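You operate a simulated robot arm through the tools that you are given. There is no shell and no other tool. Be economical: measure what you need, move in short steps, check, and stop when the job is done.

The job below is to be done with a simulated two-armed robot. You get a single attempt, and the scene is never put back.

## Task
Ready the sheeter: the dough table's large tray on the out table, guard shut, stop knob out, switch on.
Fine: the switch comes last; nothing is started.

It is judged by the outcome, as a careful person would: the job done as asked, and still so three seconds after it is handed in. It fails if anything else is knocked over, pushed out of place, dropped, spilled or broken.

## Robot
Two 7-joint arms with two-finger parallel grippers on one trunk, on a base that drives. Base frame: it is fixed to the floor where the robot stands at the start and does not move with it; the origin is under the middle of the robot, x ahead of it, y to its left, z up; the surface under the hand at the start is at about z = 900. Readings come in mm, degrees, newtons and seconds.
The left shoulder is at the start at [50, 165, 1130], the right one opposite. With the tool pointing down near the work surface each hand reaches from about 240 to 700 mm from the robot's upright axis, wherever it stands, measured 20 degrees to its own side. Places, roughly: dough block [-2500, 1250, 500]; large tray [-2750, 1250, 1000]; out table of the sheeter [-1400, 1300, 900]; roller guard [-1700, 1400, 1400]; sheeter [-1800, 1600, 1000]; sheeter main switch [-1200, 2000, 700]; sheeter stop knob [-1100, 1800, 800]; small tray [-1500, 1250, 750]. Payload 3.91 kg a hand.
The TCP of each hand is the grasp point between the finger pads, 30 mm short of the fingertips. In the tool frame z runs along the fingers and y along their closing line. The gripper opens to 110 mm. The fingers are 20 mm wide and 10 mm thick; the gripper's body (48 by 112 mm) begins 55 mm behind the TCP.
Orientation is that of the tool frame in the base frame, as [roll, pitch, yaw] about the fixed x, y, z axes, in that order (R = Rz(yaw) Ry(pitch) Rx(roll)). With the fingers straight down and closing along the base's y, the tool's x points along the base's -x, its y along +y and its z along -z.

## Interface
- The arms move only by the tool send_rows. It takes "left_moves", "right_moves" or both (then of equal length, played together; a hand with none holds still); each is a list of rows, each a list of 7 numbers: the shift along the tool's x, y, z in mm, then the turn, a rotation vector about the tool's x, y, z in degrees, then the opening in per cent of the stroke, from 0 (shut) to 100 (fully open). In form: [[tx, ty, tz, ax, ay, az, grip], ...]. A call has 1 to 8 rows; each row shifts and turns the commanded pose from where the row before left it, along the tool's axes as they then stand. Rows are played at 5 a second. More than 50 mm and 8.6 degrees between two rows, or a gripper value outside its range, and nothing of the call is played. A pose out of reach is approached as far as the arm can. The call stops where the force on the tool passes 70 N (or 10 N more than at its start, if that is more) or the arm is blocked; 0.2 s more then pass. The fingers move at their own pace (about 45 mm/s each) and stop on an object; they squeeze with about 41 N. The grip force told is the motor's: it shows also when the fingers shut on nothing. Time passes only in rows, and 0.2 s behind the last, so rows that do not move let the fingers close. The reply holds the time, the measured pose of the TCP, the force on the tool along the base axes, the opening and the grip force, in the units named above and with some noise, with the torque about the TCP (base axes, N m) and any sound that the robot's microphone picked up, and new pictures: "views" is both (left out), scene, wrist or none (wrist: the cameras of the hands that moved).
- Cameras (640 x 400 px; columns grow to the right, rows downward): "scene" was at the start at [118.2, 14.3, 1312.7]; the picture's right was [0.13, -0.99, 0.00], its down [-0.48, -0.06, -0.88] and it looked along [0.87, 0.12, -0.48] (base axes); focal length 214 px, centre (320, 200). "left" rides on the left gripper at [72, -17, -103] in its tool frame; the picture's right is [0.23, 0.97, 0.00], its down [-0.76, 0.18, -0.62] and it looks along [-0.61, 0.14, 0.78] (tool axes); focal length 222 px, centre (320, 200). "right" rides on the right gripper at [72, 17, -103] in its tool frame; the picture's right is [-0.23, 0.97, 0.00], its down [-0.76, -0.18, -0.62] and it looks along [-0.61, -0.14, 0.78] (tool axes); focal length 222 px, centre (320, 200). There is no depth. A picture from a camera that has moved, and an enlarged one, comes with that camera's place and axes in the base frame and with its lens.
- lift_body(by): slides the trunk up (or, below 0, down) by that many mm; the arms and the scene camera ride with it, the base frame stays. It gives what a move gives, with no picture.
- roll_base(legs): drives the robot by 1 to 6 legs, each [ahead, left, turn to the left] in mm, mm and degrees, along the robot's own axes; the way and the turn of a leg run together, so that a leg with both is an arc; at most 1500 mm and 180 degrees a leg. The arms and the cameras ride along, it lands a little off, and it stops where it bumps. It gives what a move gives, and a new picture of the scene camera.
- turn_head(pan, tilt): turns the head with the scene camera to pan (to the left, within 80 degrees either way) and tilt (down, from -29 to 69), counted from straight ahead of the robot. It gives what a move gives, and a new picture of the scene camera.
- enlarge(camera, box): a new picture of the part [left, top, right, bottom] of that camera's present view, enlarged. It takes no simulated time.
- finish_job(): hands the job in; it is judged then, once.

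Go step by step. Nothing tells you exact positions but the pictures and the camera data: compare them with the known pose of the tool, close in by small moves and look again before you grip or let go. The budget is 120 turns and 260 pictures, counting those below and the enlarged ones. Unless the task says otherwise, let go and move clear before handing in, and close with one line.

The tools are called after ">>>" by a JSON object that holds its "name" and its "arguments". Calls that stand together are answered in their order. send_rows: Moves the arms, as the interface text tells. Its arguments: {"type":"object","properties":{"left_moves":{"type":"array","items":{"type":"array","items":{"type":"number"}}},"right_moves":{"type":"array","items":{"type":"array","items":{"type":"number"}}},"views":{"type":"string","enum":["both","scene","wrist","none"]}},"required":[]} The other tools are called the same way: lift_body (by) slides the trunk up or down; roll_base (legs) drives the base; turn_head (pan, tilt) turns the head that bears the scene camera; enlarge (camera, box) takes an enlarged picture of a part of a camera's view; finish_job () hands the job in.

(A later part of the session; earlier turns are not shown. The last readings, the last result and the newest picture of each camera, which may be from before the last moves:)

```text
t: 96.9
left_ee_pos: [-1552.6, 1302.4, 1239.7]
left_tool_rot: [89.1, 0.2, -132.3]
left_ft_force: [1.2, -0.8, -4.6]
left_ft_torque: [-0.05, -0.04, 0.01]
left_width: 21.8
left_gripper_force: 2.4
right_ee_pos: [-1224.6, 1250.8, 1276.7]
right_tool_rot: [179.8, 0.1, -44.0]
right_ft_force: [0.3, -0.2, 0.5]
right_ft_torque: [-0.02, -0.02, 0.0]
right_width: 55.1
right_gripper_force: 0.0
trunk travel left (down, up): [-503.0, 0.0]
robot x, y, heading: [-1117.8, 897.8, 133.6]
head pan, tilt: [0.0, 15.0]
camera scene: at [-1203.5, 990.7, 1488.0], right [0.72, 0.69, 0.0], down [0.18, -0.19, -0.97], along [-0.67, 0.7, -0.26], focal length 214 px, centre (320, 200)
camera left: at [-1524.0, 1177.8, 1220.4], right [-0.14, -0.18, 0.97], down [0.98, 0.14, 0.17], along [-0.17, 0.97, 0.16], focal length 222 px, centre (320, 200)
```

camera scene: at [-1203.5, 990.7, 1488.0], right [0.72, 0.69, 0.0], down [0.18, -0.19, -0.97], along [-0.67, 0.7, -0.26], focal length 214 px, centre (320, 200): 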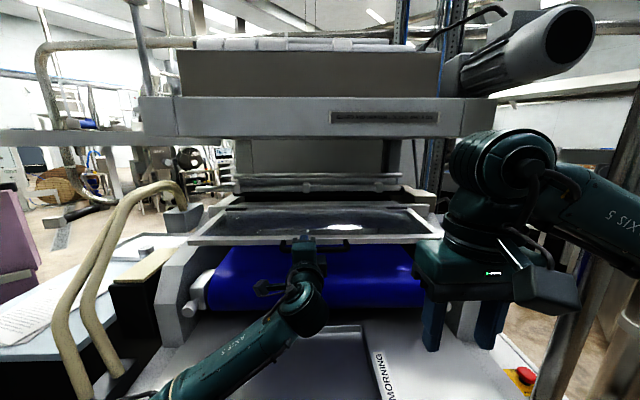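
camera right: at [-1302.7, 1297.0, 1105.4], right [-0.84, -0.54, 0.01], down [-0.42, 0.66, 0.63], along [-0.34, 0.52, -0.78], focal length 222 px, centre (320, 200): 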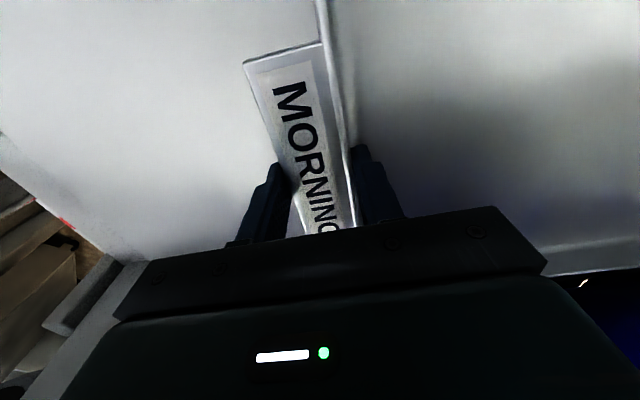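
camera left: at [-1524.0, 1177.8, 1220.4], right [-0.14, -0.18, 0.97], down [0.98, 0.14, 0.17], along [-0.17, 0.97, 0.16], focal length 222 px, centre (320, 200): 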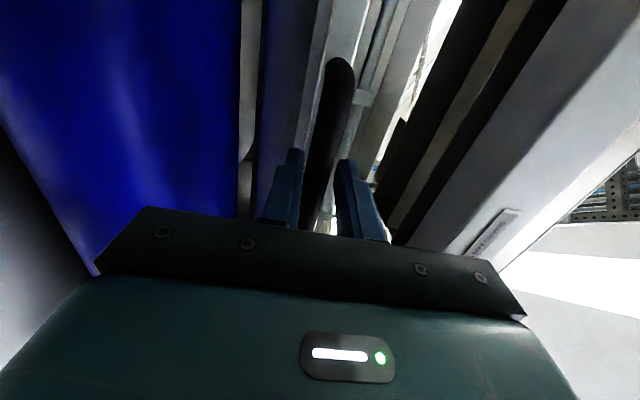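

>>> {"name": "send_rows", "arguments": {"left_moves": [[0, -33.4, 3.7, -3, 0, 0, 18], [0, -33, 6, -3, 0, 0, 18], [0, 0, 0, 0, 0, 0, 18]]}}

```text
t: 97.7
left_ee_pos: [-1561.0, 1310.8, 1173.9]
left_tool_rot: [83.1, 0.1, -132.3]
left_ft_force: [0.0, -0.3, -3.2]
left_ft_torque: [0.0, 0.0, -0.04]
left_width: 21.3
left_gripper_force: 0.6
right_ee_pos: [-1223.7, 1251.5, 1275.4]
right_tool_rot: [179.8, 0.1, -44.0]
right_ft_force: [0.8, 0.0, 0.1]
right_ft_torque: [-0.02, 0.01, -0.03]
right_width: 54.9
right_gripper_force: 0.0
trunk travel left (down, up): [-503.0, 0.0]
robot x, y, heading: [-1117.6, 899.9, 133.6]
head pan, tilt: [0.0, 15.0]
camera scene: at [-1203.6, 990.8, 1488.0], right [0.72, 0.69, 0.0], down [0.18, -0.19, -0.97], along [-0.67, 0.7, -0.26], focal length 214 px, centre (320, 200)
camera left: at [-1534.6, 1187.4, 1144.6], right [-0.07, -0.25, 0.97], down [0.99, 0.13, 0.1], along [-0.15, 0.96, 0.24], focal length 222 px, centre (320, 200)
```

scene: 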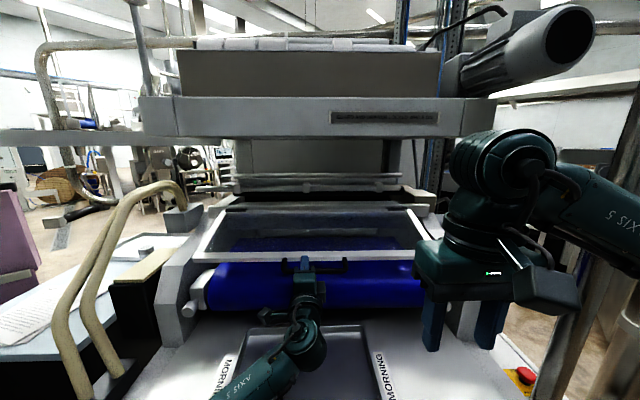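
left: 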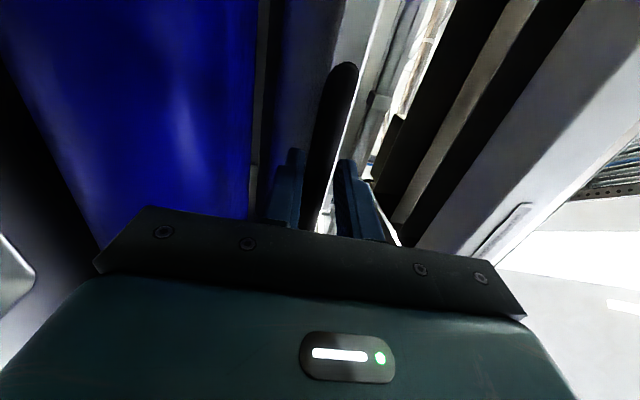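

>>> {"name": "send_rows", "arguments": {"left_moves": [[0, -16, 4.5, -1, 0, 0, 18], [0, -16, 5, -1, 0, 0, 18], [0, 0, 0, 0, 0, 0, 18]]}}

>>> {"name": "enlarge", "arguments": {"camera": "scene", "box": [170, 180, 450, 350]}}

```text
t: 98.5
left_ee_pos: [-1572.2, 1318.6, 1144.7]
left_tool_rot: [81.0, 0.2, -132.3]
left_ft_force: [-0.5, -0.6, 0.2]
left_ft_torque: [-0.02, -0.01, 0.01]
left_width: 19.8
left_gripper_force: 0.1
right_ee_pos: [-1224.0, 1252.2, 1274.6]
right_tool_rot: [179.8, 0.2, -44.1]
right_ft_force: [-0.1, -0.4, -0.1]
right_ft_torque: [0.05, 0.01, 0.02]
right_width: 55.3
right_gripper_force: 0.0
trunk travel left (down, up): [-503.0, 0.0]
robot x, y, heading: [-1117.4, 897.1, 133.6]
head pan, tilt: [0.0, 15.0]
camera scene: at [-1203.4, 990.5, 1488.1], right [0.72, 0.69, 0.0], down [0.18, -0.19, -0.97], along [-0.67, 0.7, -0.26], focal length 214 px, centre (320, 200)
camera left: at [-1546.6, 1196.6, 1110.8], right [-0.04, -0.27, 0.96], down [0.99, 0.13, 0.08], along [-0.15, 0.95, 0.26], focal length 222 px, centre (320, 200)
```

scene: 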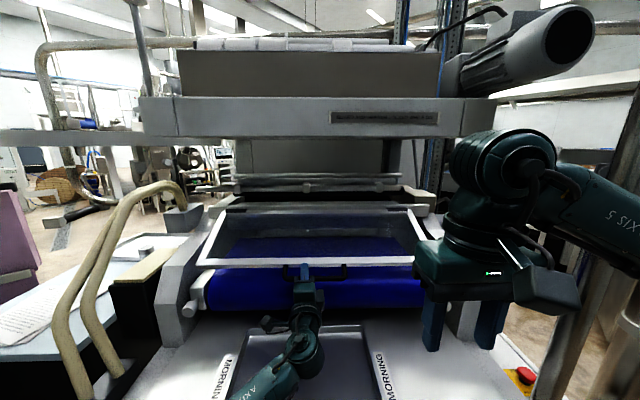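
left: 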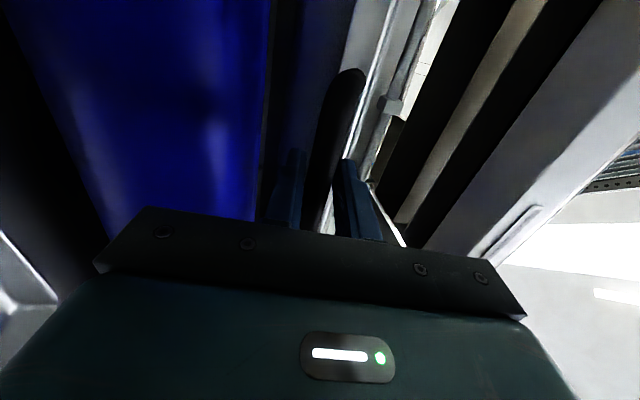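

```text
2.29 times, centred on (310, 265) of scene
camera zoom: at [-1203.4, 990.5, 1488.1], right [0.72, 0.69, 0.0], down [0.18, -0.19, -0.97], along [-0.67, 0.7, -0.26], focal length 490 px, centre (343, 51)
```

zoom: 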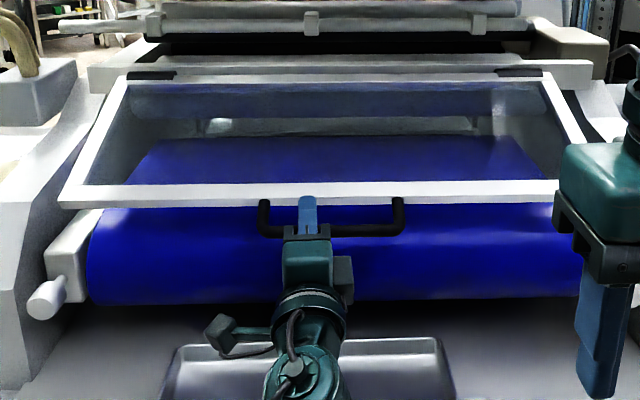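

>>> {"name": "send_rows", "arguments": {"left_moves": [[0, -12, 4.5, 0, 0, 0, 18], [0, -12, 5, 0, 0, 0, 18], [0, 0, 0, 0, 0, 0, 18]], "views": "none"}}

>>> {"name": "enlarge", "arguments": {"camera": "scene", "box": [170, 180, 450, 350]}}

```text
t: 99.3
left_ee_pos: [-1574.6, 1320.4, 1133.6]
left_tool_rot: [79.8, 0.4, -132.6]
left_ft_force: [24.5, -36.0, 22.8]
left_ft_torque: [1.59, 1.0, -0.12]
left_width: 34.9
left_gripper_force: 14.6
right_ee_pos: [-1219.0, 1245.1, 1279.4]
right_tool_rot: [179.8, 0.7, -44.0]
right_ft_force: [1.0, -0.2, 0.1]
right_ft_torque: [0.02, 0.03, -0.01]
right_width: 55.0
right_gripper_force: 0.0
trunk travel left (down, up): [-503.0, 0.0]
robot x, y, heading: [-1115.3, 898.7, 133.6]
head pan, tilt: [0.0, 15.0]
```

```text
2.29 times, centred on (310, 265) of scene
camera zoom: at [-1196.9, 982.1, 1489.3], right [0.72, 0.69, 0.0], down [0.17, -0.18, -0.97], along [-0.67, 0.7, -0.25], focal length 490 px, centre (343, 51)
```

zoom: 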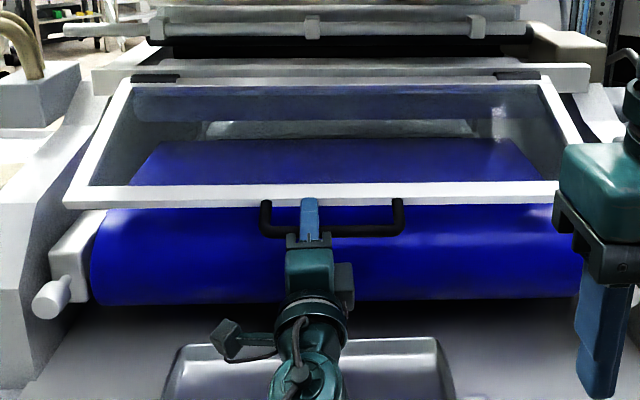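

The force jumped while the guard didn't move further: it was already resting on its stop. I back off to the previous pose, open and withdraw.

>>> {"name": "send_rows", "arguments": {"left_moves": [[0, 12, -5, 0, 0, 0, 18], [0, 12, -4.5, 0, 0, 0, 20], [0, 0, 0, 0, 0, 0, 28], [0, 0, 0, 0, 0, 0, 28]], "views": "wrist"}}

>>> {"name": "enlarge", "arguments": {"camera": "left", "box": [220, 40, 440, 240]}}

```text
t: 100.3
left_ee_pos: [-1571.0, 1316.9, 1144.1]
left_tool_rot: [81.1, 0.0, -132.3]
left_ft_force: [-1.3, 0.8, 0.9]
left_ft_torque: [-0.02, 0.02, 0.0]
left_width: 30.7
left_gripper_force: 0.0
right_ee_pos: [-1224.3, 1250.8, 1276.3]
right_tool_rot: [179.9, 0.2, -43.9]
right_ft_force: [-0.6, 0.9, -0.2]
right_ft_torque: [0.02, -0.02, 0.02]
right_width: 54.9
right_gripper_force: 0.0
trunk travel left (down, up): [-503.0, 0.0]
robot x, y, heading: [-1116.9, 897.9, 133.3]
head pan, tilt: [0.0, 15.0]
camera left: at [-1545.5, 1196.6, 1109.5], right [-0.04, -0.27, 0.96], down [0.99, 0.13, 0.08], along [-0.15, 0.95, 0.26], focal length 222 px, centre (320, 200)
```

left: 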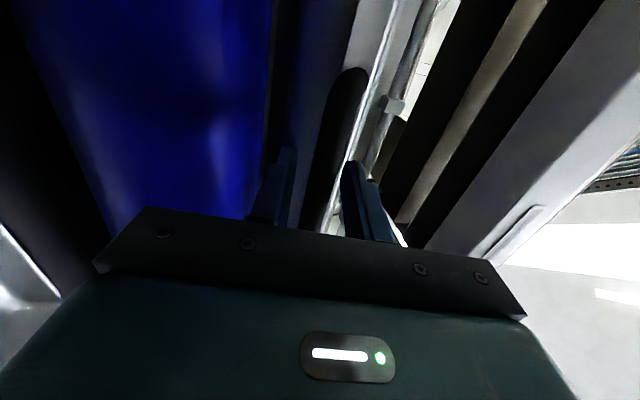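

```text
2.00 times, centred on (330, 140) of left
camera zoom: at [-1545.5, 1196.6, 1109.5], right [-0.04, -0.27, 0.96], down [0.99, 0.13, 0.08], along [-0.15, 0.95, 0.26], focal length 444 px, centre (300, 320)
```

zoom: 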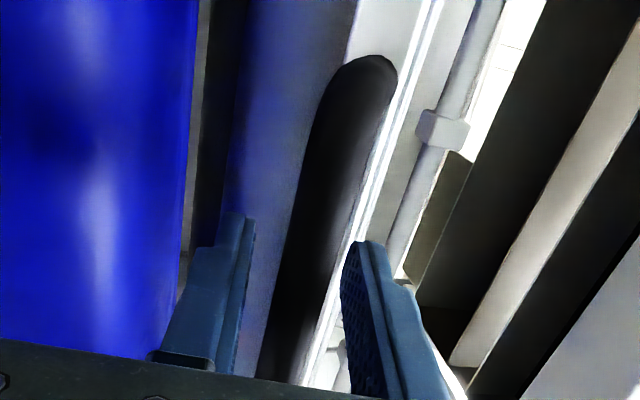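

>>> {"name": "send_rows", "arguments": {"left_moves": [[0, 0, -20, 0, 0, 0, 28], [0, 0, -30, 0, 0, 0, 28], [0, 10, -30, 0, 0, 0, 28]], "views": "scene"}}

>>> {"name": "enlarge", "arguments": {"camera": "scene", "box": [170, 180, 450, 350]}}

>>> {"name": "enlarge", "arguments": {"camera": "left", "box": [160, 0, 480, 230]}}

```text
t: 101.1
left_ee_pos: [-1510.9, 1262.2, 1142.7]
left_tool_rot: [81.0, 0.1, -132.3]
left_ft_force: [-0.3, -0.3, 0.4]
left_ft_torque: [-0.02, -0.03, 0.02]
left_width: 30.7
left_gripper_force: 0.1
right_ee_pos: [-1224.7, 1251.4, 1276.3]
right_tool_rot: [179.9, 0.3, -44.0]
right_ft_force: [-0.2, 0.4, -0.2]
right_ft_torque: [0.0, 0.02, -0.01]
right_width: 55.0
right_gripper_force: 0.0
trunk travel left (down, up): [-503.0, 0.0]
robot x, y, heading: [-1120.9, 900.2, 133.5]
head pan, tilt: [0.0, 15.0]
camera scene: at [-1202.9, 990.2, 1488.1], right [0.72, 0.69, 0.0], down [0.18, -0.19, -0.97], along [-0.67, 0.7, -0.26], focal length 214 px, centre (320, 200)
```

scene: 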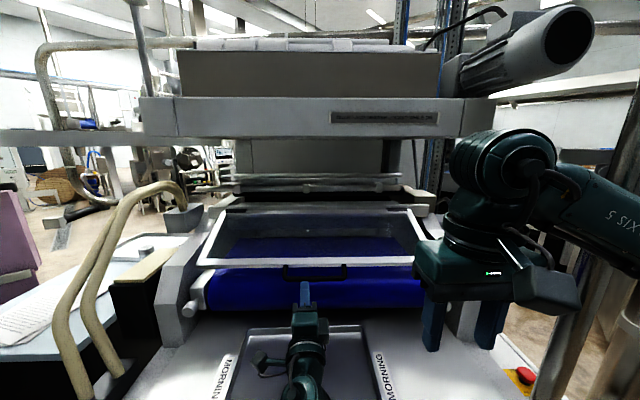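

```text
2.29 times, centred on (310, 265) of scene
camera zoom: at [-1202.9, 990.2, 1488.1], right [0.72, 0.69, 0.0], down [0.18, -0.19, -0.97], along [-0.67, 0.7, -0.26], focal length 490 px, centre (343, 51)
```

zoom: 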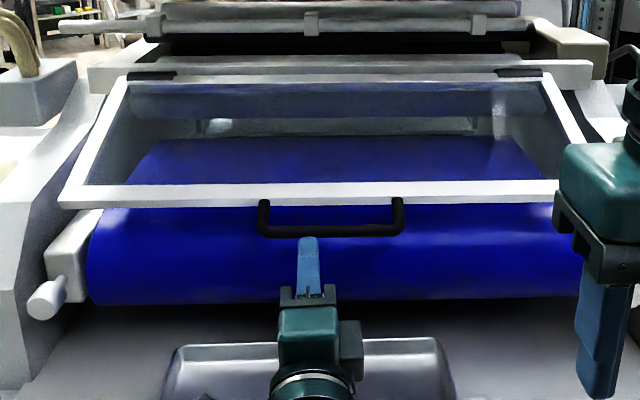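

```text
1.74 times, centred on (320, 115) of left
camera zoom: at [-1485.2, 1141.7, 1108.4], right [-0.04, -0.27, 0.96], down [0.99, 0.13, 0.08], along [-0.15, 0.95, 0.26], focal length 386 px, centre (320, 348)
```

zoom: 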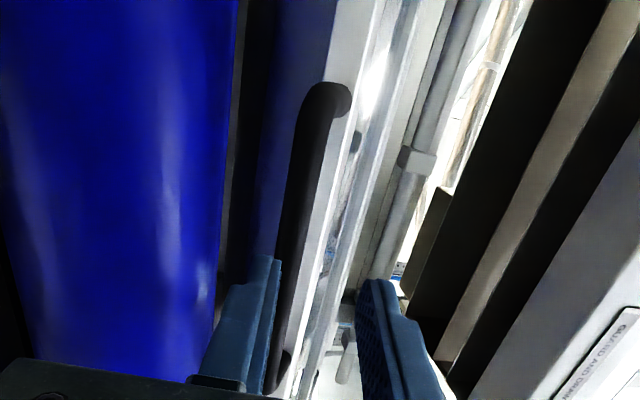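

The guard stays shut on its own. I withdraw and fold the left arm back to a tool-down pose.

>>> {"name": "send_rows", "arguments": {"left_moves": [[0, 15, -45, 0, 0, 0, 40], [0, 25, -40, 0, 0, 0, 40], [0, 35, -30, 4, 0, 0, 40], [0, 35, -10, 8.4, 0, 0, 40], [0, 30, 0, 8.4, 0, 0, 40], [0, 0, 0, 8.4, 0, 0, 40], [0, 0, 0, 8.4, 0, 0, 40], [0, 0, 0, 8.4, 0, 0, 40]], "views": "none"}}

>>> {"name": "send_rows", "arguments": {"left_moves": [[0, 0, 0, 8.4, 0, 0, 40], [0, 0, 0, 8.4, 0, 0, 40], [0, 0, 0, 8.4, 0, 0, 40], [0, 0, 0, 8.4, 0, 0, 40]], "views": "scene"}}

```text
t: 102.0
left_ee_pos: [-1443.6, 1164.3, 1210.3]
left_tool_rot: [83.8, -13.4, -128.8]
left_ft_force: [0.8, 0.1, -0.1]
left_ft_torque: [0.04, 0.02, 0.03]
left_width: 43.9
left_gripper_force: 0.1
right_ee_pos: [-1223.6, 1251.9, 1275.4]
right_tool_rot: [179.8, 0.2, -44.0]
right_ft_force: [-0.1, 0.2, 0.4]
right_ft_torque: [-0.02, -0.01, -0.03]
right_width: 55.1
right_gripper_force: 0.0
trunk travel left (down, up): [-503.0, 0.0]
robot x, y, heading: [-1115.7, 902.6, 133.5]
head pan, tilt: [0.0, 15.0]
stopped in row 4 (left hand): the arm was blocked; the commanded pose is now the measured one
```

```text
t: 102.7
left_ee_pos: [-1470.3, 1147.1, 1180.1]
left_tool_rot: [96.2, -24.6, -125.9]
left_ft_force: [-0.4, 0.0, -0.4]
left_ft_torque: [-0.01, 0.0, 0.0]
left_width: 44.0
left_gripper_force: 0.1
right_ee_pos: [-1224.6, 1250.3, 1275.9]
right_tool_rot: [179.7, 0.4, -44.1]
right_ft_force: [0.9, 0.5, -0.6]
right_ft_torque: [0.02, 0.01, 0.02]
right_width: 54.9
right_gripper_force: 0.0
trunk travel left (down, up): [-503.0, 0.0]
robot x, y, heading: [-1119.7, 902.8, 133.6]
head pan, tilt: [0.0, 15.0]
stopped in row 2 (left hand): the arm was blocked; the commanded pose is now the measured one
camera scene: at [-1203.4, 990.7, 1488.0], right [0.72, 0.69, 0.0], down [0.18, -0.19, -0.97], along [-0.67, 0.7, -0.26], focal length 214 px, centre (320, 200)
```

scene: 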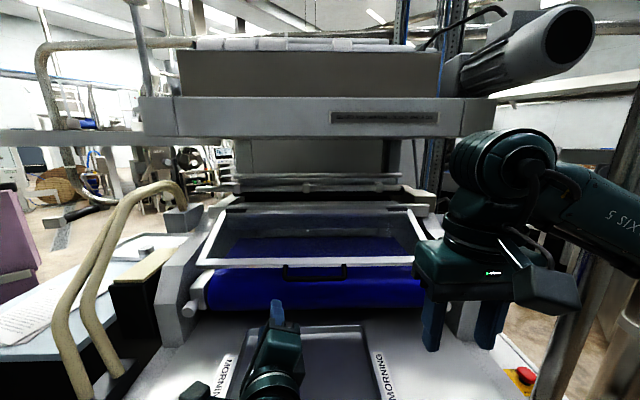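

The left arm is blocked, likely by a joint limit or by its own body. I look down before moving it more.

>>> {"name": "turn_head", "arguments": {"pan": 15, "tilt": 50}}

```text
t: 103.7
left_ee_pos: [-1470.8, 1147.2, 1178.6]
left_tool_rot: [96.2, -24.6, -126.0]
left_ft_force: [0.1, -0.6, 0.3]
left_ft_torque: [-0.01, 0.01, 0.0]
left_width: 43.8
left_gripper_force: 0.0
right_ee_pos: [-1224.6, 1251.6, 1276.2]
right_tool_rot: [179.8, 0.2, -44.0]
right_ft_force: [-0.4, 0.9, -0.8]
right_ft_torque: [0.01, 0.0, -0.02]
right_width: 55.0
right_gripper_force: 0.1
trunk travel left (down, up): [-503.0, 0.0]
robot x, y, heading: [-1115.9, 902.4, 133.4]
head pan, tilt: [15.0, 50.0]
camera scene: at [-1204.8, 963.1, 1434.4], right [0.52, 0.85, 0.0], down [0.65, -0.4, -0.64], along [-0.55, 0.34, -0.77], focal length 214 px, centre (320, 200)
```

scene: 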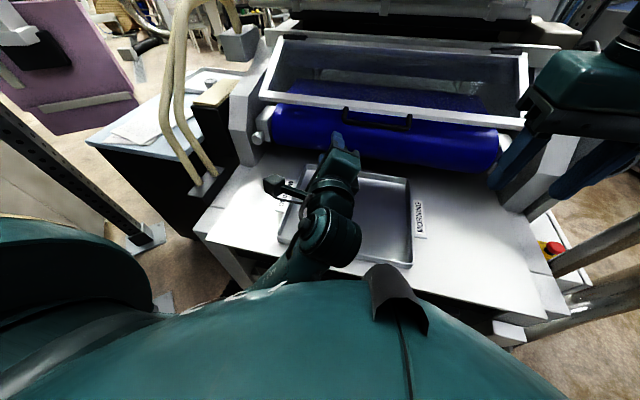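

The forearm was folding against my own chest. I move the hand out, up and to the left instead.

>>> {"name": "send_rows", "arguments": {"left_moves": [[15, 20, 30, 0, 0, 0, 40], [27, 22, 20, 0, 0, 0, 40], [27, 22, 15, 0, 0, 0, 40], [27, 22, 10, 0, 0, 0, 40], [27, 25, 5, 0, 0, 0, 40]], "views": "scene"}}

```text
t: 104.9
left_ee_pos: [-1586.2, 1145.6, 1323.6]
left_tool_rot: [96.5, -24.6, -126.1]
left_ft_force: [-0.9, -0.6, 0.0]
left_ft_torque: [0.02, 0.02, -0.04]
left_width: 44.4
left_gripper_force: 0.1
right_ee_pos: [-1223.9, 1250.9, 1276.1]
right_tool_rot: [179.8, 0.2, -44.1]
right_ft_force: [-0.3, -0.6, -0.7]
right_ft_torque: [0.0, 0.01, 0.01]
right_width: 54.9
right_gripper_force: 0.1
trunk travel left (down, up): [-503.0, 0.0]
robot x, y, heading: [-1120.5, 895.8, 133.6]
head pan, tilt: [15.0, 50.0]
camera scene: at [-1205.1, 963.1, 1434.2], right [0.52, 0.85, 0.0], down [0.65, -0.4, -0.64], along [-0.55, 0.34, -0.77], focal length 214 px, centre (320, 200)
```

scene: 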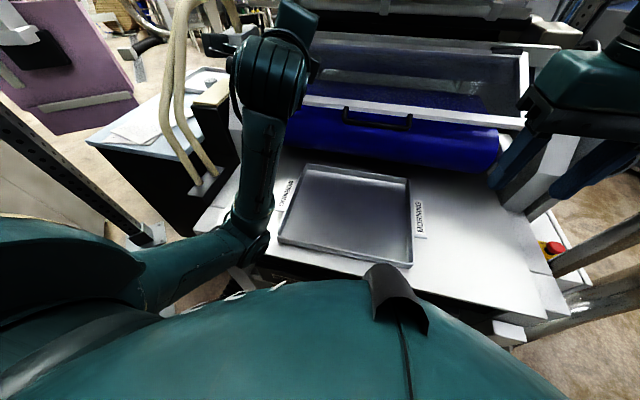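

>>> {"name": "send_rows", "arguments": {"left_moves": [[0, 0, 0, 8.4, 0, 0, 40], [0, 0, 0, 8.4, 0, 0, 40], [0, 0, 0, 8.4, 0, 0, 40], [0, 0, 0, 8.4, 0, 0, 40], [0, 0, 0, 8.4, 0, 0, 40], [0, 0, 0, 8.4, 0, 0, 40], [0, 0, 0, 8.4, 0, 0, 40], [0, 0, 0, 8.4, 0, 0, 40]], "views": "scene"}}

```text
t: 106.7
left_ee_pos: [-1691.5, 1171.8, 1283.4]
left_tool_rot: [163.5, -24.6, -126.0]
left_ft_force: [0.8, 0.3, -0.8]
left_ft_torque: [0.01, -0.01, 0.06]
left_width: 44.0
left_gripper_force: 0.0
left hand out of reach, approached as far as the arm can: row 4, 5, 6, 7, 8
right_ee_pos: [-1223.8, 1251.5, 1275.5]
right_tool_rot: [179.9, 0.2, -44.0]
right_ft_force: [-0.2, 0.7, 0.2]
right_ft_torque: [-0.01, 0.0, -0.03]
right_width: 55.0
right_gripper_force: 0.1
trunk travel left (down, up): [-503.0, 0.0]
robot x, y, heading: [-1113.5, 900.3, 133.5]
head pan, tilt: [15.0, 50.0]
camera scene: at [-1204.8, 963.2, 1434.3], right [0.52, 0.85, 0.0], down [0.65, -0.4, -0.64], along [-0.55, 0.34, -0.77], focal length 214 px, centre (320, 200)
```

scene: 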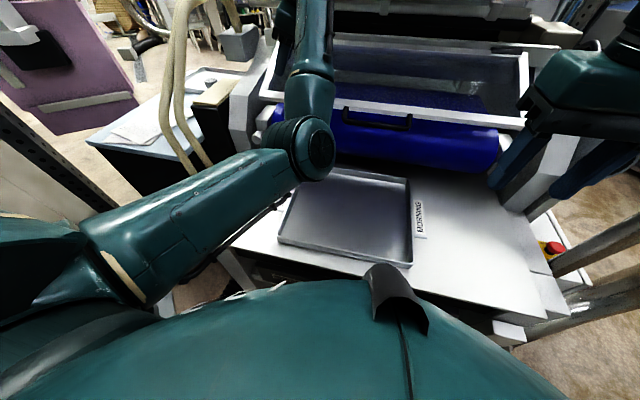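

>>> {"name": "send_rows", "arguments": {"left_moves": [[9, -34, -14, 0, 0, 0, 40], [9, -34, -14, 0, 0, 0, 40], [9, -34, -14, 0, 0, 0, 40], [0, -34, -5, 0, 0, 0, 40], [0, -10, 0, 0, -8.5, 0, 40], [0, 0, 0, 0, -8.5, 0, 40], [0, 0, 0, 0, -8.5, 0, 40], [0, 0, 0, 8, 0, 0, 40]], "views": "scene"}}

```text
t: 108.5
left_ee_pos: [-1719.9, 1076.3, 1275.5]
left_tool_rot: [173.1, 0.1, -133.2]
left_ft_force: [0.1, 0.0, 0.3]
left_ft_torque: [0.0, -0.01, 0.0]
left_width: 44.3
left_gripper_force: 0.0
left hand out of reach, approached as far as the arm can: row 1, 2, 3, 4, 5, 6
right_ee_pos: [-1224.5, 1251.0, 1275.7]
right_tool_rot: [179.8, 0.1, -44.0]
right_ft_force: [0.2, -0.1, 0.8]
right_ft_torque: [0.0, 0.03, 0.01]
right_width: 55.0
right_gripper_force: 0.0
trunk travel left (down, up): [-503.0, 0.0]
robot x, y, heading: [-1117.9, 899.7, 133.3]
head pan, tilt: [15.0, 50.0]
camera scene: at [-1204.8, 963.4, 1434.3], right [0.52, 0.85, 0.0], down [0.65, -0.4, -0.64], along [-0.55, 0.34, -0.77], focal length 214 px, centre (320, 200)
```

scene: 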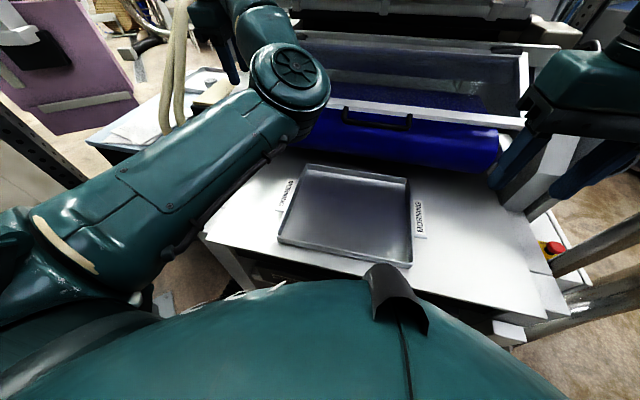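

>>> {"name": "send_rows", "arguments": {"left_moves": [[-20, -35, 0, 6, 0, 0, 40], [-20, -35, 0, 0, 0, 0, 40], [-20, -35, 0, 0, 0, 0, 40], [-20, -35, 0, 0, 0, -8, 40], [0, 0, 0, 0, 0, -8.4, 40], [0, 0, 0, 0, 0, -8.4, 40], [0, 0, 0, 0, 0, -8.4, 40], [0, 0, 0, 0, 0, -8.4, 40]], "views": "none"}}

>>> {"name": "send_rows", "arguments": {"left_moves": [[0, 0, 0, 0, 0, -8.4, 40], [0, 0, 0, 0, 0, -8.4, 40], [0, 0, 0, 0, 0, -8.4, 40], [0, 0, 0, 0, 0, -8.4, 40], [0, 0, 0, 0, 0, -8.4, 40]], "views": "scene"}}

```text
t: 110.3
left_ee_pos: [-1716.8, 1078.9, 1272.5]
left_tool_rot: [177.1, 2.8, -91.4]
left_ft_force: [0.2, 0.7, -0.3]
left_ft_torque: [-0.01, 0.03, 0.02]
left_width: 43.9
left_gripper_force: 0.1
left hand out of reach, approached as far as the arm can: row 1, 2, 3, 4
right_ee_pos: [-1223.7, 1251.5, 1275.1]
right_tool_rot: [179.7, 0.2, -44.0]
right_ft_force: [-0.3, 0.4, 0.6]
right_ft_torque: [0.01, -0.03, 0.0]
right_width: 55.1
right_gripper_force: 0.0
trunk travel left (down, up): [-503.0, 0.0]
robot x, y, heading: [-1115.5, 896.3, 133.6]
head pan, tilt: [15.0, 50.0]
```

```text
t: 111.5
left_ee_pos: [-1716.9, 1080.8, 1272.7]
left_tool_rot: [179.6, 4.0, -49.3]
left_ft_force: [0.6, 0.4, 0.0]
left_ft_torque: [0.03, 0.01, 0.02]
left_width: 43.9
left_gripper_force: 0.1
right_ee_pos: [-1224.9, 1250.0, 1275.9]
right_tool_rot: [179.8, 0.2, -44.0]
right_ft_force: [-0.2, -0.2, -0.4]
right_ft_torque: [-0.02, 0.01, -0.02]
right_width: 55.0
right_gripper_force: 0.1
trunk travel left (down, up): [-503.0, 0.0]
robot x, y, heading: [-1118.5, 901.8, 133.5]
head pan, tilt: [15.0, 50.0]
camera scene: at [-1204.8, 963.1, 1434.3], right [0.52, 0.85, 0.0], down [0.65, -0.4, -0.64], along [-0.55, 0.34, -0.77], focal length 214 px, centre (320, 200)
```

scene: 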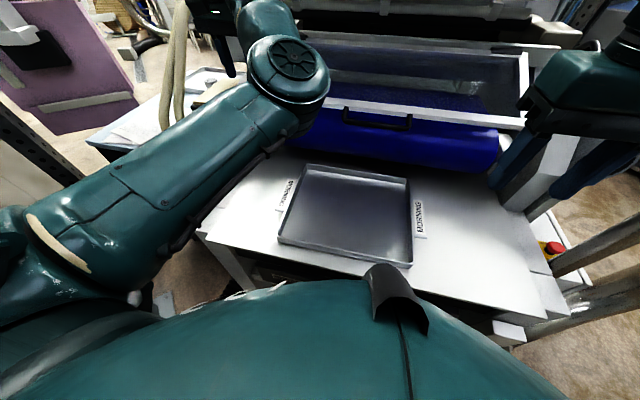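

The commanded pose has drifted too close to my body; I bring it back out to a comfortable place (about 400 ahead, 200 left).

>>> {"name": "send_rows", "arguments": {"left_moves": [[-40, 20, 0, 0, 0, 0, 40], [-40, 20, 0, 0, 0, 0, 40], [-40, 20, 0, 0, 0, 0, 40], [-40, 20, 0, 0, 0, 0, 40]], "views": "scene"}}

```text
t: 112.5
left_ee_pos: [-1807.2, 1117.2, 1278.2]
left_tool_rot: [179.7, 4.2, -49.5]
left_ft_force: [-0.1, -1.2, -1.0]
left_ft_torque: [0.04, 0.0, -0.01]
left_width: 44.0
left_gripper_force: 0.1
left hand out of reach, approached as far as the arm can: row 3, 4
right_ee_pos: [-1224.2, 1248.8, 1276.4]
right_tool_rot: [179.7, 0.3, -43.9]
right_ft_force: [0.1, -0.5, -0.7]
right_ft_torque: [0.01, -0.03, 0.02]
right_width: 55.1
right_gripper_force: 0.0
trunk travel left (down, up): [-503.0, 0.0]
robot x, y, heading: [-1116.1, 900.8, 133.6]
head pan, tilt: [15.0, 50.0]
camera scene: at [-1205.1, 961.9, 1434.3], right [0.52, 0.85, 0.0], down [0.65, -0.4, -0.64], along [-0.55, 0.34, -0.77], focal length 214 px, centre (320, 200)
```

scene: 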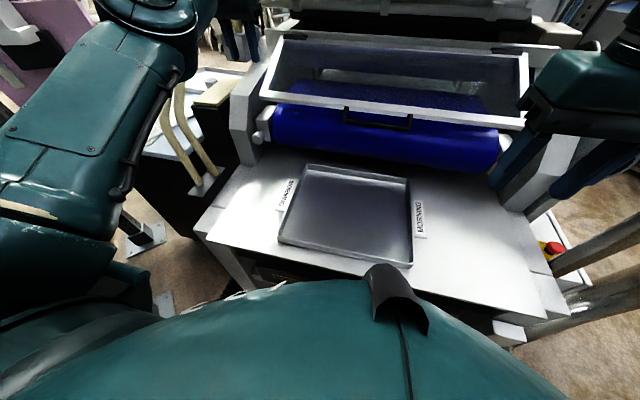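

>>> {"name": "send_rows", "arguments": {"left_moves": [[30, -15, 0, 0, -2, 0, 40], [40, -20, 0, 0, -2, 0, 40], [40, -20, 0, 0, 0, 0, 40], [40, -20, 0, 0, 0, 0, 40], [40, -20, 0, 0, 0, 0, 40]], "views": "scene"}}

```text
t: 113.7
left_ee_pos: [-1714.9, 1027.7, 1263.1]
left_tool_rot: [179.7, 7.9, -49.4]
left_ft_force: [-0.4, -0.9, -0.7]
left_ft_torque: [-0.03, 0.02, -0.01]
left_width: 44.0
left_gripper_force: 0.1
left hand out of reach, approached as far as the arm can: row 3, 4, 5
right_ee_pos: [-1224.4, 1251.6, 1275.3]
right_tool_rot: [179.8, 0.2, -44.0]
right_ft_force: [-0.1, 0.1, -0.7]
right_ft_torque: [-0.02, 0.0, -0.02]
right_width: 54.8
right_gripper_force: 0.0
trunk travel left (down, up): [-503.0, 0.0]
robot x, y, heading: [-1116.9, 902.3, 133.8]
head pan, tilt: [15.0, 50.0]
camera scene: at [-1204.8, 962.9, 1434.3], right [0.52, 0.85, 0.0], down [0.65, -0.4, -0.64], along [-0.55, 0.34, -0.77], focal length 214 px, centre (320, 200)
```

scene: 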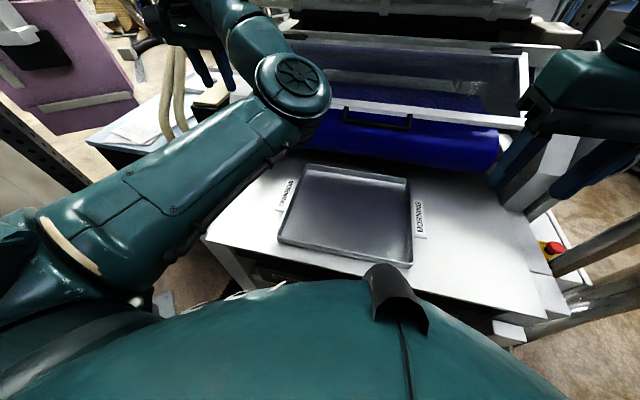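

The left elbow has folded inward, which limits it. I back the base off for free space, then unfold by extending the hand and sweeping it right.

>>> {"name": "roll_base", "arguments": {"legs": [[-400, 0, 0]]}}

>>> {"name": "send_rows", "arguments": {"left_moves": [[-40, 10, 0, 0, 0, 0, 40], [-40, 10, 0, 0, 0, 0, 40], [-40, 0, 0, 0, 0, 0, 40], [-20, -30, 0, 0, 0, 0, 40], [0, -45, 0, 0, 0, 0, 40], [0, -45, 0, 0, 0, 0, 40], [0, -45, 0, 0, 0, 0, 40], [0, -45, 0, 0, 0, 0, 40]], "views": "scene"}}

```text
t: 116.2
left_ee_pos: [-1441.8, 739.4, 1263.3]
left_tool_rot: [179.5, 7.9, -49.6]
left_ft_force: [0.2, 0.0, -0.4]
left_ft_torque: [0.01, -0.02, 0.06]
left_width: 43.8
left_gripper_force: 0.2
right_ee_pos: [-947.3, 960.9, 1275.8]
right_tool_rot: [179.8, 0.2, -44.2]
right_ft_force: [0.2, -0.4, 0.7]
right_ft_torque: [0.0, 0.0, -0.01]
right_width: 55.0
right_gripper_force: 0.0
trunk travel left (down, up): [-503.0, 0.0]
robot x, y, heading: [-848.9, 609.8, 133.5]
head pan, tilt: [15.0, 50.0]
camera scene: at [-929.7, 673.0, 1434.4], right [0.53, 0.85, 0.0], down [0.65, -0.4, -0.64], along [-0.55, 0.34, -0.77], focal length 214 px, centre (320, 200)
```

scene: 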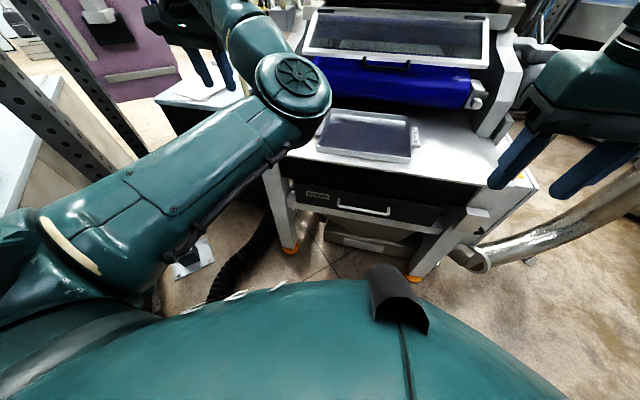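

```text
t: 118.0
left_ee_pos: [-1383.5, 971.0, 1279.5]
left_tool_rot: [179.6, 7.9, -49.7]
left_ft_force: [0.9, 0.9, 0.3]
left_ft_torque: [-0.02, 0.03, 0.0]
left_width: 44.2
left_gripper_force: 0.0
right_ee_pos: [-947.3, 961.6, 1275.8]
right_tool_rot: [179.6, 0.1, -44.2]
right_ft_force: [0.0, 0.5, 0.4]
right_ft_torque: [0.01, 0.05, -0.05]
right_width: 55.0
right_gripper_force: 0.0
trunk travel left (down, up): [-503.0, 0.0]
robot x, y, heading: [-843.3, 611.1, 133.2]
head pan, tilt: [15.0, 50.0]
camera scene: at [-929.4, 673.8, 1434.3], right [0.53, 0.85, 0.0], down [0.65, -0.4, -0.64], along [-0.55, 0.34, -0.77], focal length 214 px, centre (320, 200)
```

scene: 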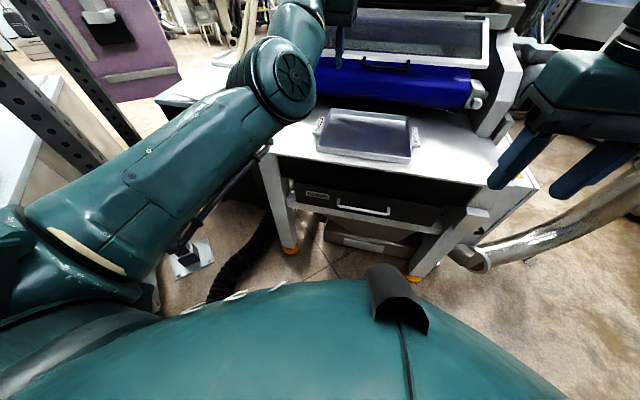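

That unfolded it; now I pull the hand straight back.

>>> {"name": "send_rows", "arguments": {"left_moves": [[40, 5, 0, 0, -3, 0, 40], [40, 5, 0, 0, -3, 0, 40], [40, 5, 0, 0, -2, 0, 40], [40, 5, 0, 0, 0, 0, 40], [40, 5, 0, 0, 0, 0, 40], [30, 5, 0, 0, 0, 0, 40]], "views": "scene"}}

```text
t: 119.3
left_ee_pos: [-1424.1, 873.3, 1208.6]
left_tool_rot: [179.6, 15.9, -49.8]
left_ft_force: [0.0, 0.1, 0.7]
left_ft_torque: [0.0, -0.04, 0.03]
left_width: 44.0
left_gripper_force: 0.0
left hand out of reach, approached as far as the arm can: row 1, 2, 3, 4, 5, 6
right_ee_pos: [-948.5, 961.9, 1275.6]
right_tool_rot: [179.8, 0.3, -44.2]
right_ft_force: [-0.2, -0.2, 0.2]
right_ft_torque: [0.01, 0.01, -0.01]
right_width: 54.9
right_gripper_force: 0.2
trunk travel left (down, up): [-503.0, 0.0]
robot x, y, heading: [-840.1, 609.1, 133.3]
head pan, tilt: [15.0, 50.0]
camera scene: at [-930.2, 673.1, 1434.3], right [0.53, 0.85, 0.0], down [0.65, -0.4, -0.64], along [-0.55, 0.34, -0.77], focal length 214 px, centre (320, 200)
```

scene: 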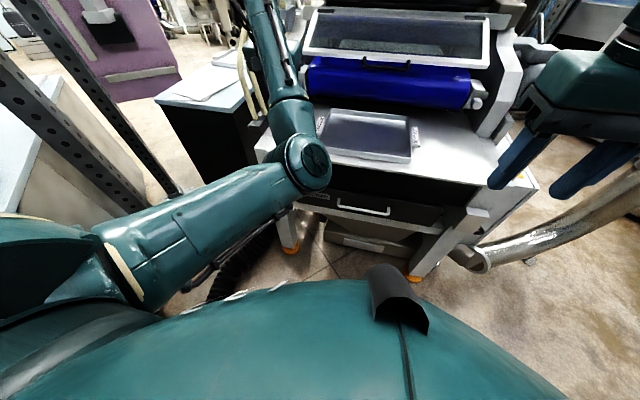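

>>> {"name": "send_rows", "arguments": {"left_moves": [[0, -40, -10, 0, 6, 0, 40], [0, -40, -10, 0, 6, 0, 40], [0, -40, -10, 0, 4, 0, 40], [0, -40, -10, 0, 0, 0, 40], [0, -40, 0, 0, 0, 0, 40], [0, -30, 0, 0, 0, 0, 40]], "views": "none"}}

>>> {"name": "send_rows", "arguments": {"left_moves": [[30, 0, 0, 0, 0, 0, 40], [30, 0, 0, 0, 0, 0, 40], [30, 0, 0, 0, 0, 0, 40]], "views": "scene"}}

```text
t: 120.8
left_ee_pos: [-1276.0, 1032.0, 1242.1]
left_tool_rot: [179.7, -0.2, -49.7]
left_ft_force: [-0.9, 0.9, 0.1]
left_ft_torque: [-0.04, 0.01, 0.03]
left_width: 44.0
left_gripper_force: 0.2
left hand out of reach, approached as far as the arm can: row 1, 2, 6
right_ee_pos: [-948.3, 961.5, 1276.1]
right_tool_rot: [179.7, 0.2, -44.2]
right_ft_force: [-0.3, -0.1, 0.3]
right_ft_torque: [-0.01, -0.02, 0.01]
right_width: 55.0
right_gripper_force: 0.1
trunk travel left (down, up): [-503.0, 0.0]
robot x, y, heading: [-843.1, 610.4, 133.3]
head pan, tilt: [15.0, 50.0]
```

```text
t: 121.5
left_ee_pos: [-1248.6, 1038.2, 1262.4]
left_tool_rot: [179.7, -0.2, -49.6]
left_ft_force: [-0.7, -0.6, 0.2]
left_ft_torque: [-0.01, -0.03, 0.03]
left_width: 44.1
left_gripper_force: 0.1
left hand out of reach, approached as far as the arm can: row 1, 2, 3
right_ee_pos: [-947.8, 962.3, 1276.8]
right_tool_rot: [179.9, 0.1, -44.2]
right_ft_force: [-0.8, 0.1, -0.3]
right_ft_torque: [0.0, -0.02, 0.0]
right_width: 55.0
right_gripper_force: 0.0
trunk travel left (down, up): [-503.0, 0.0]
robot x, y, heading: [-844.1, 603.6, 133.3]
head pan, tilt: [15.0, 50.0]
camera scene: at [-929.9, 673.3, 1434.3], right [0.53, 0.85, 0.0], down [0.65, -0.4, -0.64], along [-0.55, 0.34, -0.77], focal length 214 px, centre (320, 200)
```

scene: 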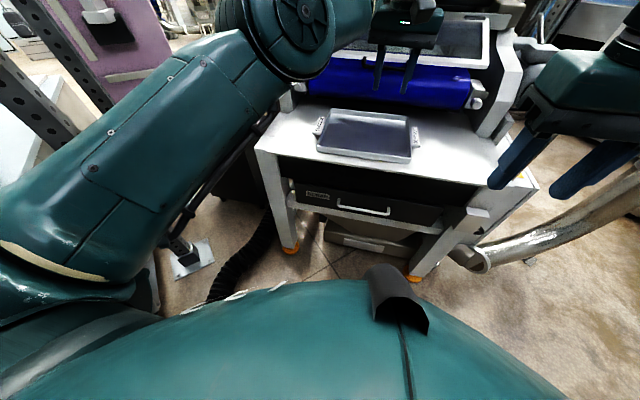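

The tool-down pose with this elbow can't fold in, so I tuck differently: tool pointing forward, hand out to the left so the forearm clears my chest.

>>> {"name": "send_rows", "arguments": {"left_moves": [[0, 40, 0, 0, -8.4, 0, 40], [0, 40, 0, 0, -8.4, 0, 40], [0, 40, 0, 0, -8.4, 0, 40], [0, 40, 0, 0, -8.4, 0, 40], [0, 40, 0, 0, -8.4, 0, 40], [0, 40, 0, 0, -8.4, 0, 40], [0, 40, 0, 0, -8.4, 0, 40], [0, 40, 0, 0, -8.4, 0, 40]], "views": "none"}}

>>> {"name": "send_rows", "arguments": {"left_moves": [[0, 0, -20, 0, -8.4, 0, 40], [0, 0, -30, 0, -8.4, 0, 40], [0, 0, -40, 0, 0, 0, 40], [0, 0, -40, 0, 0, 0, 40], [0, 0, -40, 0, 0, 0, 40]], "views": "scene"}}

```text
t: 123.3
left_ee_pos: [-1614.5, 1011.2, 1326.8]
left_tool_rot: [179.0, 67.2, -50.7]
left_ft_force: [-0.5, -0.3, 0.0]
left_ft_torque: [0.02, 0.01, -0.05]
left_width: 44.1
left_gripper_force: 0.1
left hand out of reach, approached as far as the arm can: row 1, 2, 3, 4, 5, 6, 7, 8
right_ee_pos: [-948.8, 961.0, 1274.9]
right_tool_rot: [179.9, 0.1, -44.2]
right_ft_force: [-0.1, 0.0, -1.0]
right_ft_torque: [0.03, -0.01, -0.02]
right_width: 55.1
right_gripper_force: 0.1
trunk travel left (down, up): [-503.0, 0.0]
robot x, y, heading: [-841.8, 608.7, 133.1]
head pan, tilt: [15.0, 50.0]
```

```text
t: 124.5
left_ee_pos: [-1641.2, 997.0, 1385.8]
left_tool_rot: [176.5, 84.1, -53.2]
left_ft_force: [-0.2, 0.7, -1.3]
left_ft_torque: [0.01, -0.02, 0.03]
left_width: 44.0
left_gripper_force: 0.1
left hand out of reach, approached as far as the arm can: row 1, 2, 3, 4, 5
right_ee_pos: [-947.5, 961.6, 1276.2]
right_tool_rot: [179.8, 0.2, -44.2]
right_ft_force: [0.1, -0.7, -0.6]
right_ft_torque: [-0.01, -0.03, 0.02]
right_width: 54.7
right_gripper_force: 0.0
trunk travel left (down, up): [-503.0, 0.0]
robot x, y, heading: [-843.0, 609.5, 133.4]
head pan, tilt: [15.0, 50.0]
camera scene: at [-929.9, 673.2, 1434.3], right [0.53, 0.85, 0.0], down [0.65, -0.4, -0.64], along [-0.55, 0.34, -0.77], focal length 214 px, centre (320, 200)
```

scene: 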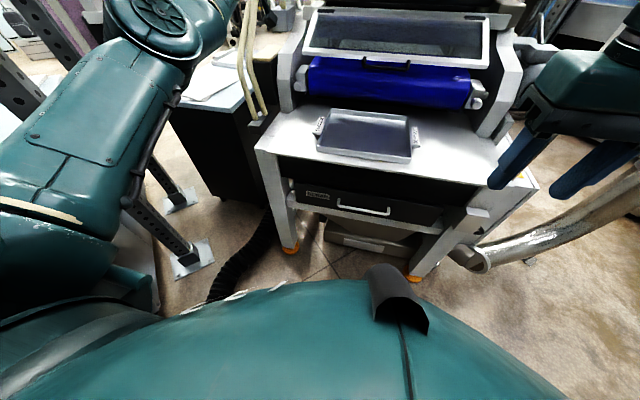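

>>> {"name": "send_rows", "arguments": {"left_moves": [[0, 0, -40, 0, 0, 0, 40], [0, 0, -40, 0, 0, 0, 40], [0, 0, -40, 0, 0, 0, 40], [0, 0, -40, 0, 0, 0, 40]], "views": "none"}}

>>> {"name": "turn_head", "arguments": {"pan": 40, "tilt": 20}}

```text
t: 125.5
left_ee_pos: [-1651.7, 962.8, 1430.0]
left_tool_rot: [176.7, 83.9, -53.0]
left_ft_force: [-0.1, 0.1, 0.9]
left_ft_torque: [0.01, -0.01, -0.01]
left_width: 43.8
left_gripper_force: 0.0
left hand out of reach, approached as far as the arm can: row 1, 2, 3, 4
right_ee_pos: [-948.0, 960.9, 1275.7]
right_tool_rot: [179.8, 0.3, -44.2]
right_ft_force: [-0.4, 0.4, 1.5]
right_ft_torque: [0.02, -0.01, 0.0]
right_width: 55.2
right_gripper_force: 0.1
trunk travel left (down, up): [-503.0, 0.0]
robot x, y, heading: [-843.3, 609.2, 133.3]
head pan, tilt: [15.0, 50.0]
```

```text
t: 126.5
left_ee_pos: [-1652.2, 962.5, 1430.3]
left_tool_rot: [176.5, 83.9, -53.0]
left_ft_force: [-0.2, 0.1, -0.4]
left_ft_torque: [0.0, 0.0, 0.01]
left_width: 44.1
left_gripper_force: 0.1
right_ee_pos: [-948.6, 961.9, 1275.5]
right_tool_rot: [179.8, 0.2, -44.2]
right_ft_force: [0.5, 0.1, -0.8]
right_ft_torque: [-0.01, -0.02, 0.04]
right_width: 55.2
right_gripper_force: 0.0
trunk travel left (down, up): [-503.0, 0.0]
robot x, y, heading: [-846.0, 606.4, 133.3]
head pan, tilt: [40.0, 20.0]
camera scene: at [-957.0, 643.8, 1479.8], right [0.12, 0.99, 0.0], down [0.34, -0.04, -0.94], along [-0.93, 0.11, -0.34], focal length 214 px, centre (320, 200)
```

scene: 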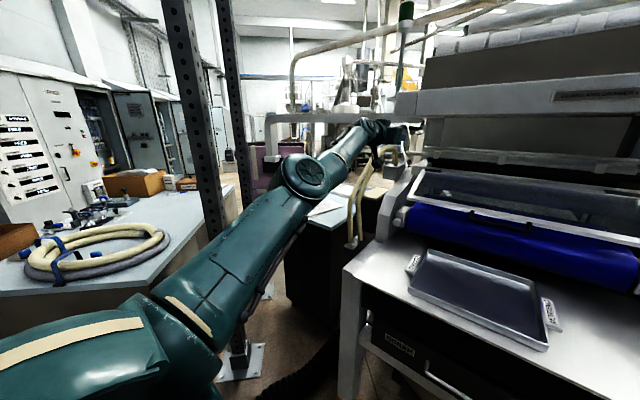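

>>> {"name": "send_rows", "arguments": {"left_moves": [[0, 0, 0, 0, 0, 8.5, 40], [0, 0, 0, 0, 0, 8.5, 40], [0, 0, 0, 0, 0, 8.5, 40], [0, 0, 0, 0, 0, 8.5, 40], [0, 0, 0, 0, 0, 8.5, 40], [0, 0, 0, 0, 0, 8.5, 40], [0, 0, 0, 0, 0, 8.5, 40], [0, 0, 0, 0, 0, 8.5, 40]], "views": "none"}}

>>> {"name": "send_rows", "arguments": {"left_moves": [[0, 0, 0, 0, 0, 8.5, 40], [0, 0, 0, 0, 0, 8.5, 40], [0, 0, 0, 0, 0, 5, 40], [0, 0, 0, 8, 0, 0, 40], [0, 0, 0, 8, 0, 0, 40], [-20, 0, -30, 8, 0, 0, 40], [-20, 0, -30, 8, 0, 0, 40], [-20, 0, -30, 8, 0, 0, 40]], "views": "scene"}}

```text
t: 128.3
left_ee_pos: [-1652.0, 962.8, 1431.2]
left_tool_rot: [96.5, 21.4, -137.3]
left_ft_force: [-0.1, 0.6, 0.3]
left_ft_torque: [0.0, 0.0, 0.0]
left_width: 44.0
left_gripper_force: 0.1
right_ee_pos: [-947.8, 961.1, 1276.4]
right_tool_rot: [179.8, 0.2, -44.1]
right_ft_force: [-0.1, 0.4, 0.7]
right_ft_torque: [0.0, -0.03, 0.01]
right_width: 54.7
right_gripper_force: 0.1
trunk travel left (down, up): [-503.0, 0.0]
robot x, y, heading: [-847.4, 610.7, 133.5]
head pan, tilt: [40.0, 20.0]
```

```text
t: 130.1
left_ee_pos: [-1529.5, 921.4, 1459.4]
left_tool_rot: [136.1, -0.4, -139.7]
left_ft_force: [-0.8, 0.1, -0.1]
left_ft_torque: [0.01, -0.01, 0.02]
left_width: 44.1
left_gripper_force: 0.0
left hand out of reach, approached as far as the arm can: row 4, 5, 6, 8
right_ee_pos: [-946.4, 961.0, 1275.9]
right_tool_rot: [179.7, 0.4, -44.2]
right_ft_force: [-0.2, 0.2, -0.5]
right_ft_torque: [0.01, 0.03, 0.01]
right_width: 54.9
right_gripper_force: 0.1
trunk travel left (down, up): [-503.0, 0.0]
robot x, y, heading: [-841.2, 612.0, 133.3]
head pan, tilt: [40.0, 20.0]
camera scene: at [-956.0, 643.8, 1480.0], right [0.12, 0.99, 0.0], down [0.34, -0.04, -0.94], along [-0.93, 0.11, -0.34], focal length 214 px, centre (320, 200)
```

scene: 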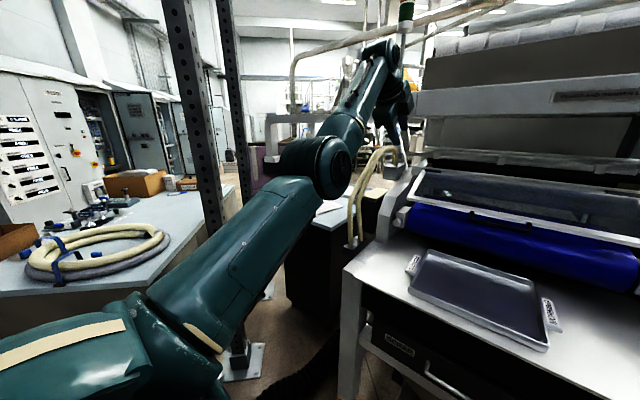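

Now it responds well; I retrace the earlier reach path backwards.

>>> {"name": "send_rows", "arguments": {"left_moves": [[-4, -42, 0, 0, 0, 0, 40], [-4, -42, 0, 0, 0, 0, 40], [-4, -42, 0, 0, 0, 0, 40], [-4, -42, 0, 0, 0, 0, 40], [-4, -42, 0, 0, 0, 0, 40], [-4, -42, 0, 0, 0, 0, 40]], "views": "scene"}}

```text
t: 131.5
left_ee_pos: [-1394.1, 797.4, 1286.9]
left_tool_rot: [136.1, -0.3, -139.7]
left_ft_force: [-0.1, -0.4, -0.1]
left_ft_torque: [0.04, 0.03, -0.03]
left_width: 43.9
left_gripper_force: 0.0
right_ee_pos: [-947.5, 960.9, 1276.5]
right_tool_rot: [179.8, 0.3, -44.2]
right_ft_force: [0.3, 0.1, 0.1]
right_ft_torque: [0.0, 0.05, 0.02]
right_width: 55.1
right_gripper_force: 0.0
trunk travel left (down, up): [-503.0, 0.0]
robot x, y, heading: [-842.2, 612.8, 133.2]
head pan, tilt: [40.0, 20.0]
camera scene: at [-956.9, 642.8, 1480.0], right [0.12, 0.99, 0.0], down [0.34, -0.04, -0.94], along [-0.93, 0.11, -0.34], focal length 214 px, centre (320, 200)
```

scene: 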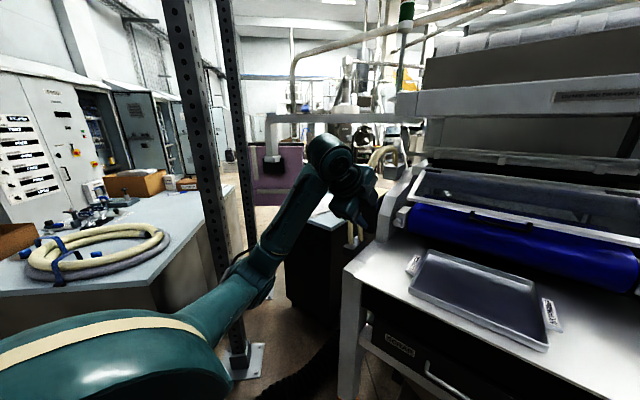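

>>> {"name": "send_rows", "arguments": {"left_moves": [[8, -26, -25, 0, 0, 0, 40], [8, -26, -25, 0, 0, 0, 40], [8, -26, -25, 0, 0, 0, 40], [8, -26, -25, 0, 0, 0, 40], [8, -26, -25, 0, 0, 0, 40]], "views": "scene"}}

```text
t: 132.7
left_ee_pos: [-1309.6, 637.0, 1286.7]
left_tool_rot: [136.1, -0.3, -139.7]
left_ft_force: [1.0, -0.9, -0.1]
left_ft_torque: [-0.02, 0.01, -0.02]
left_width: 44.1
left_gripper_force: 0.1
right_ee_pos: [-946.7, 961.1, 1275.2]
right_tool_rot: [179.8, 0.4, -44.2]
right_ft_force: [0.1, -0.4, -0.4]
right_ft_torque: [0.0, -0.03, 0.0]
right_width: 54.9
right_gripper_force: 0.1
trunk travel left (down, up): [-503.0, 0.0]
robot x, y, heading: [-841.6, 608.0, 133.1]
head pan, tilt: [40.0, 20.0]
camera scene: at [-956.5, 642.8, 1480.0], right [0.12, 0.99, 0.0], down [0.34, -0.04, -0.94], along [-0.93, 0.11, -0.34], focal length 214 px, centre (320, 200)
```

scene: 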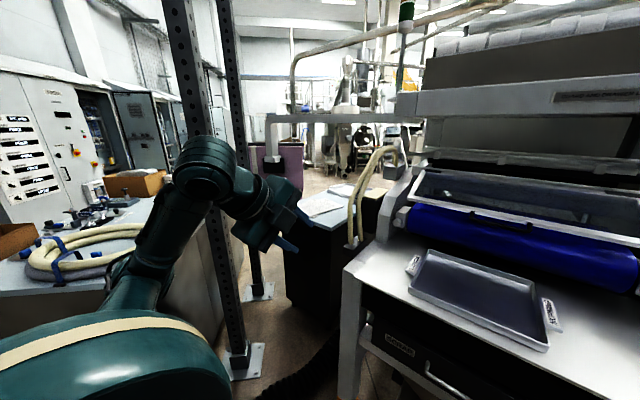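

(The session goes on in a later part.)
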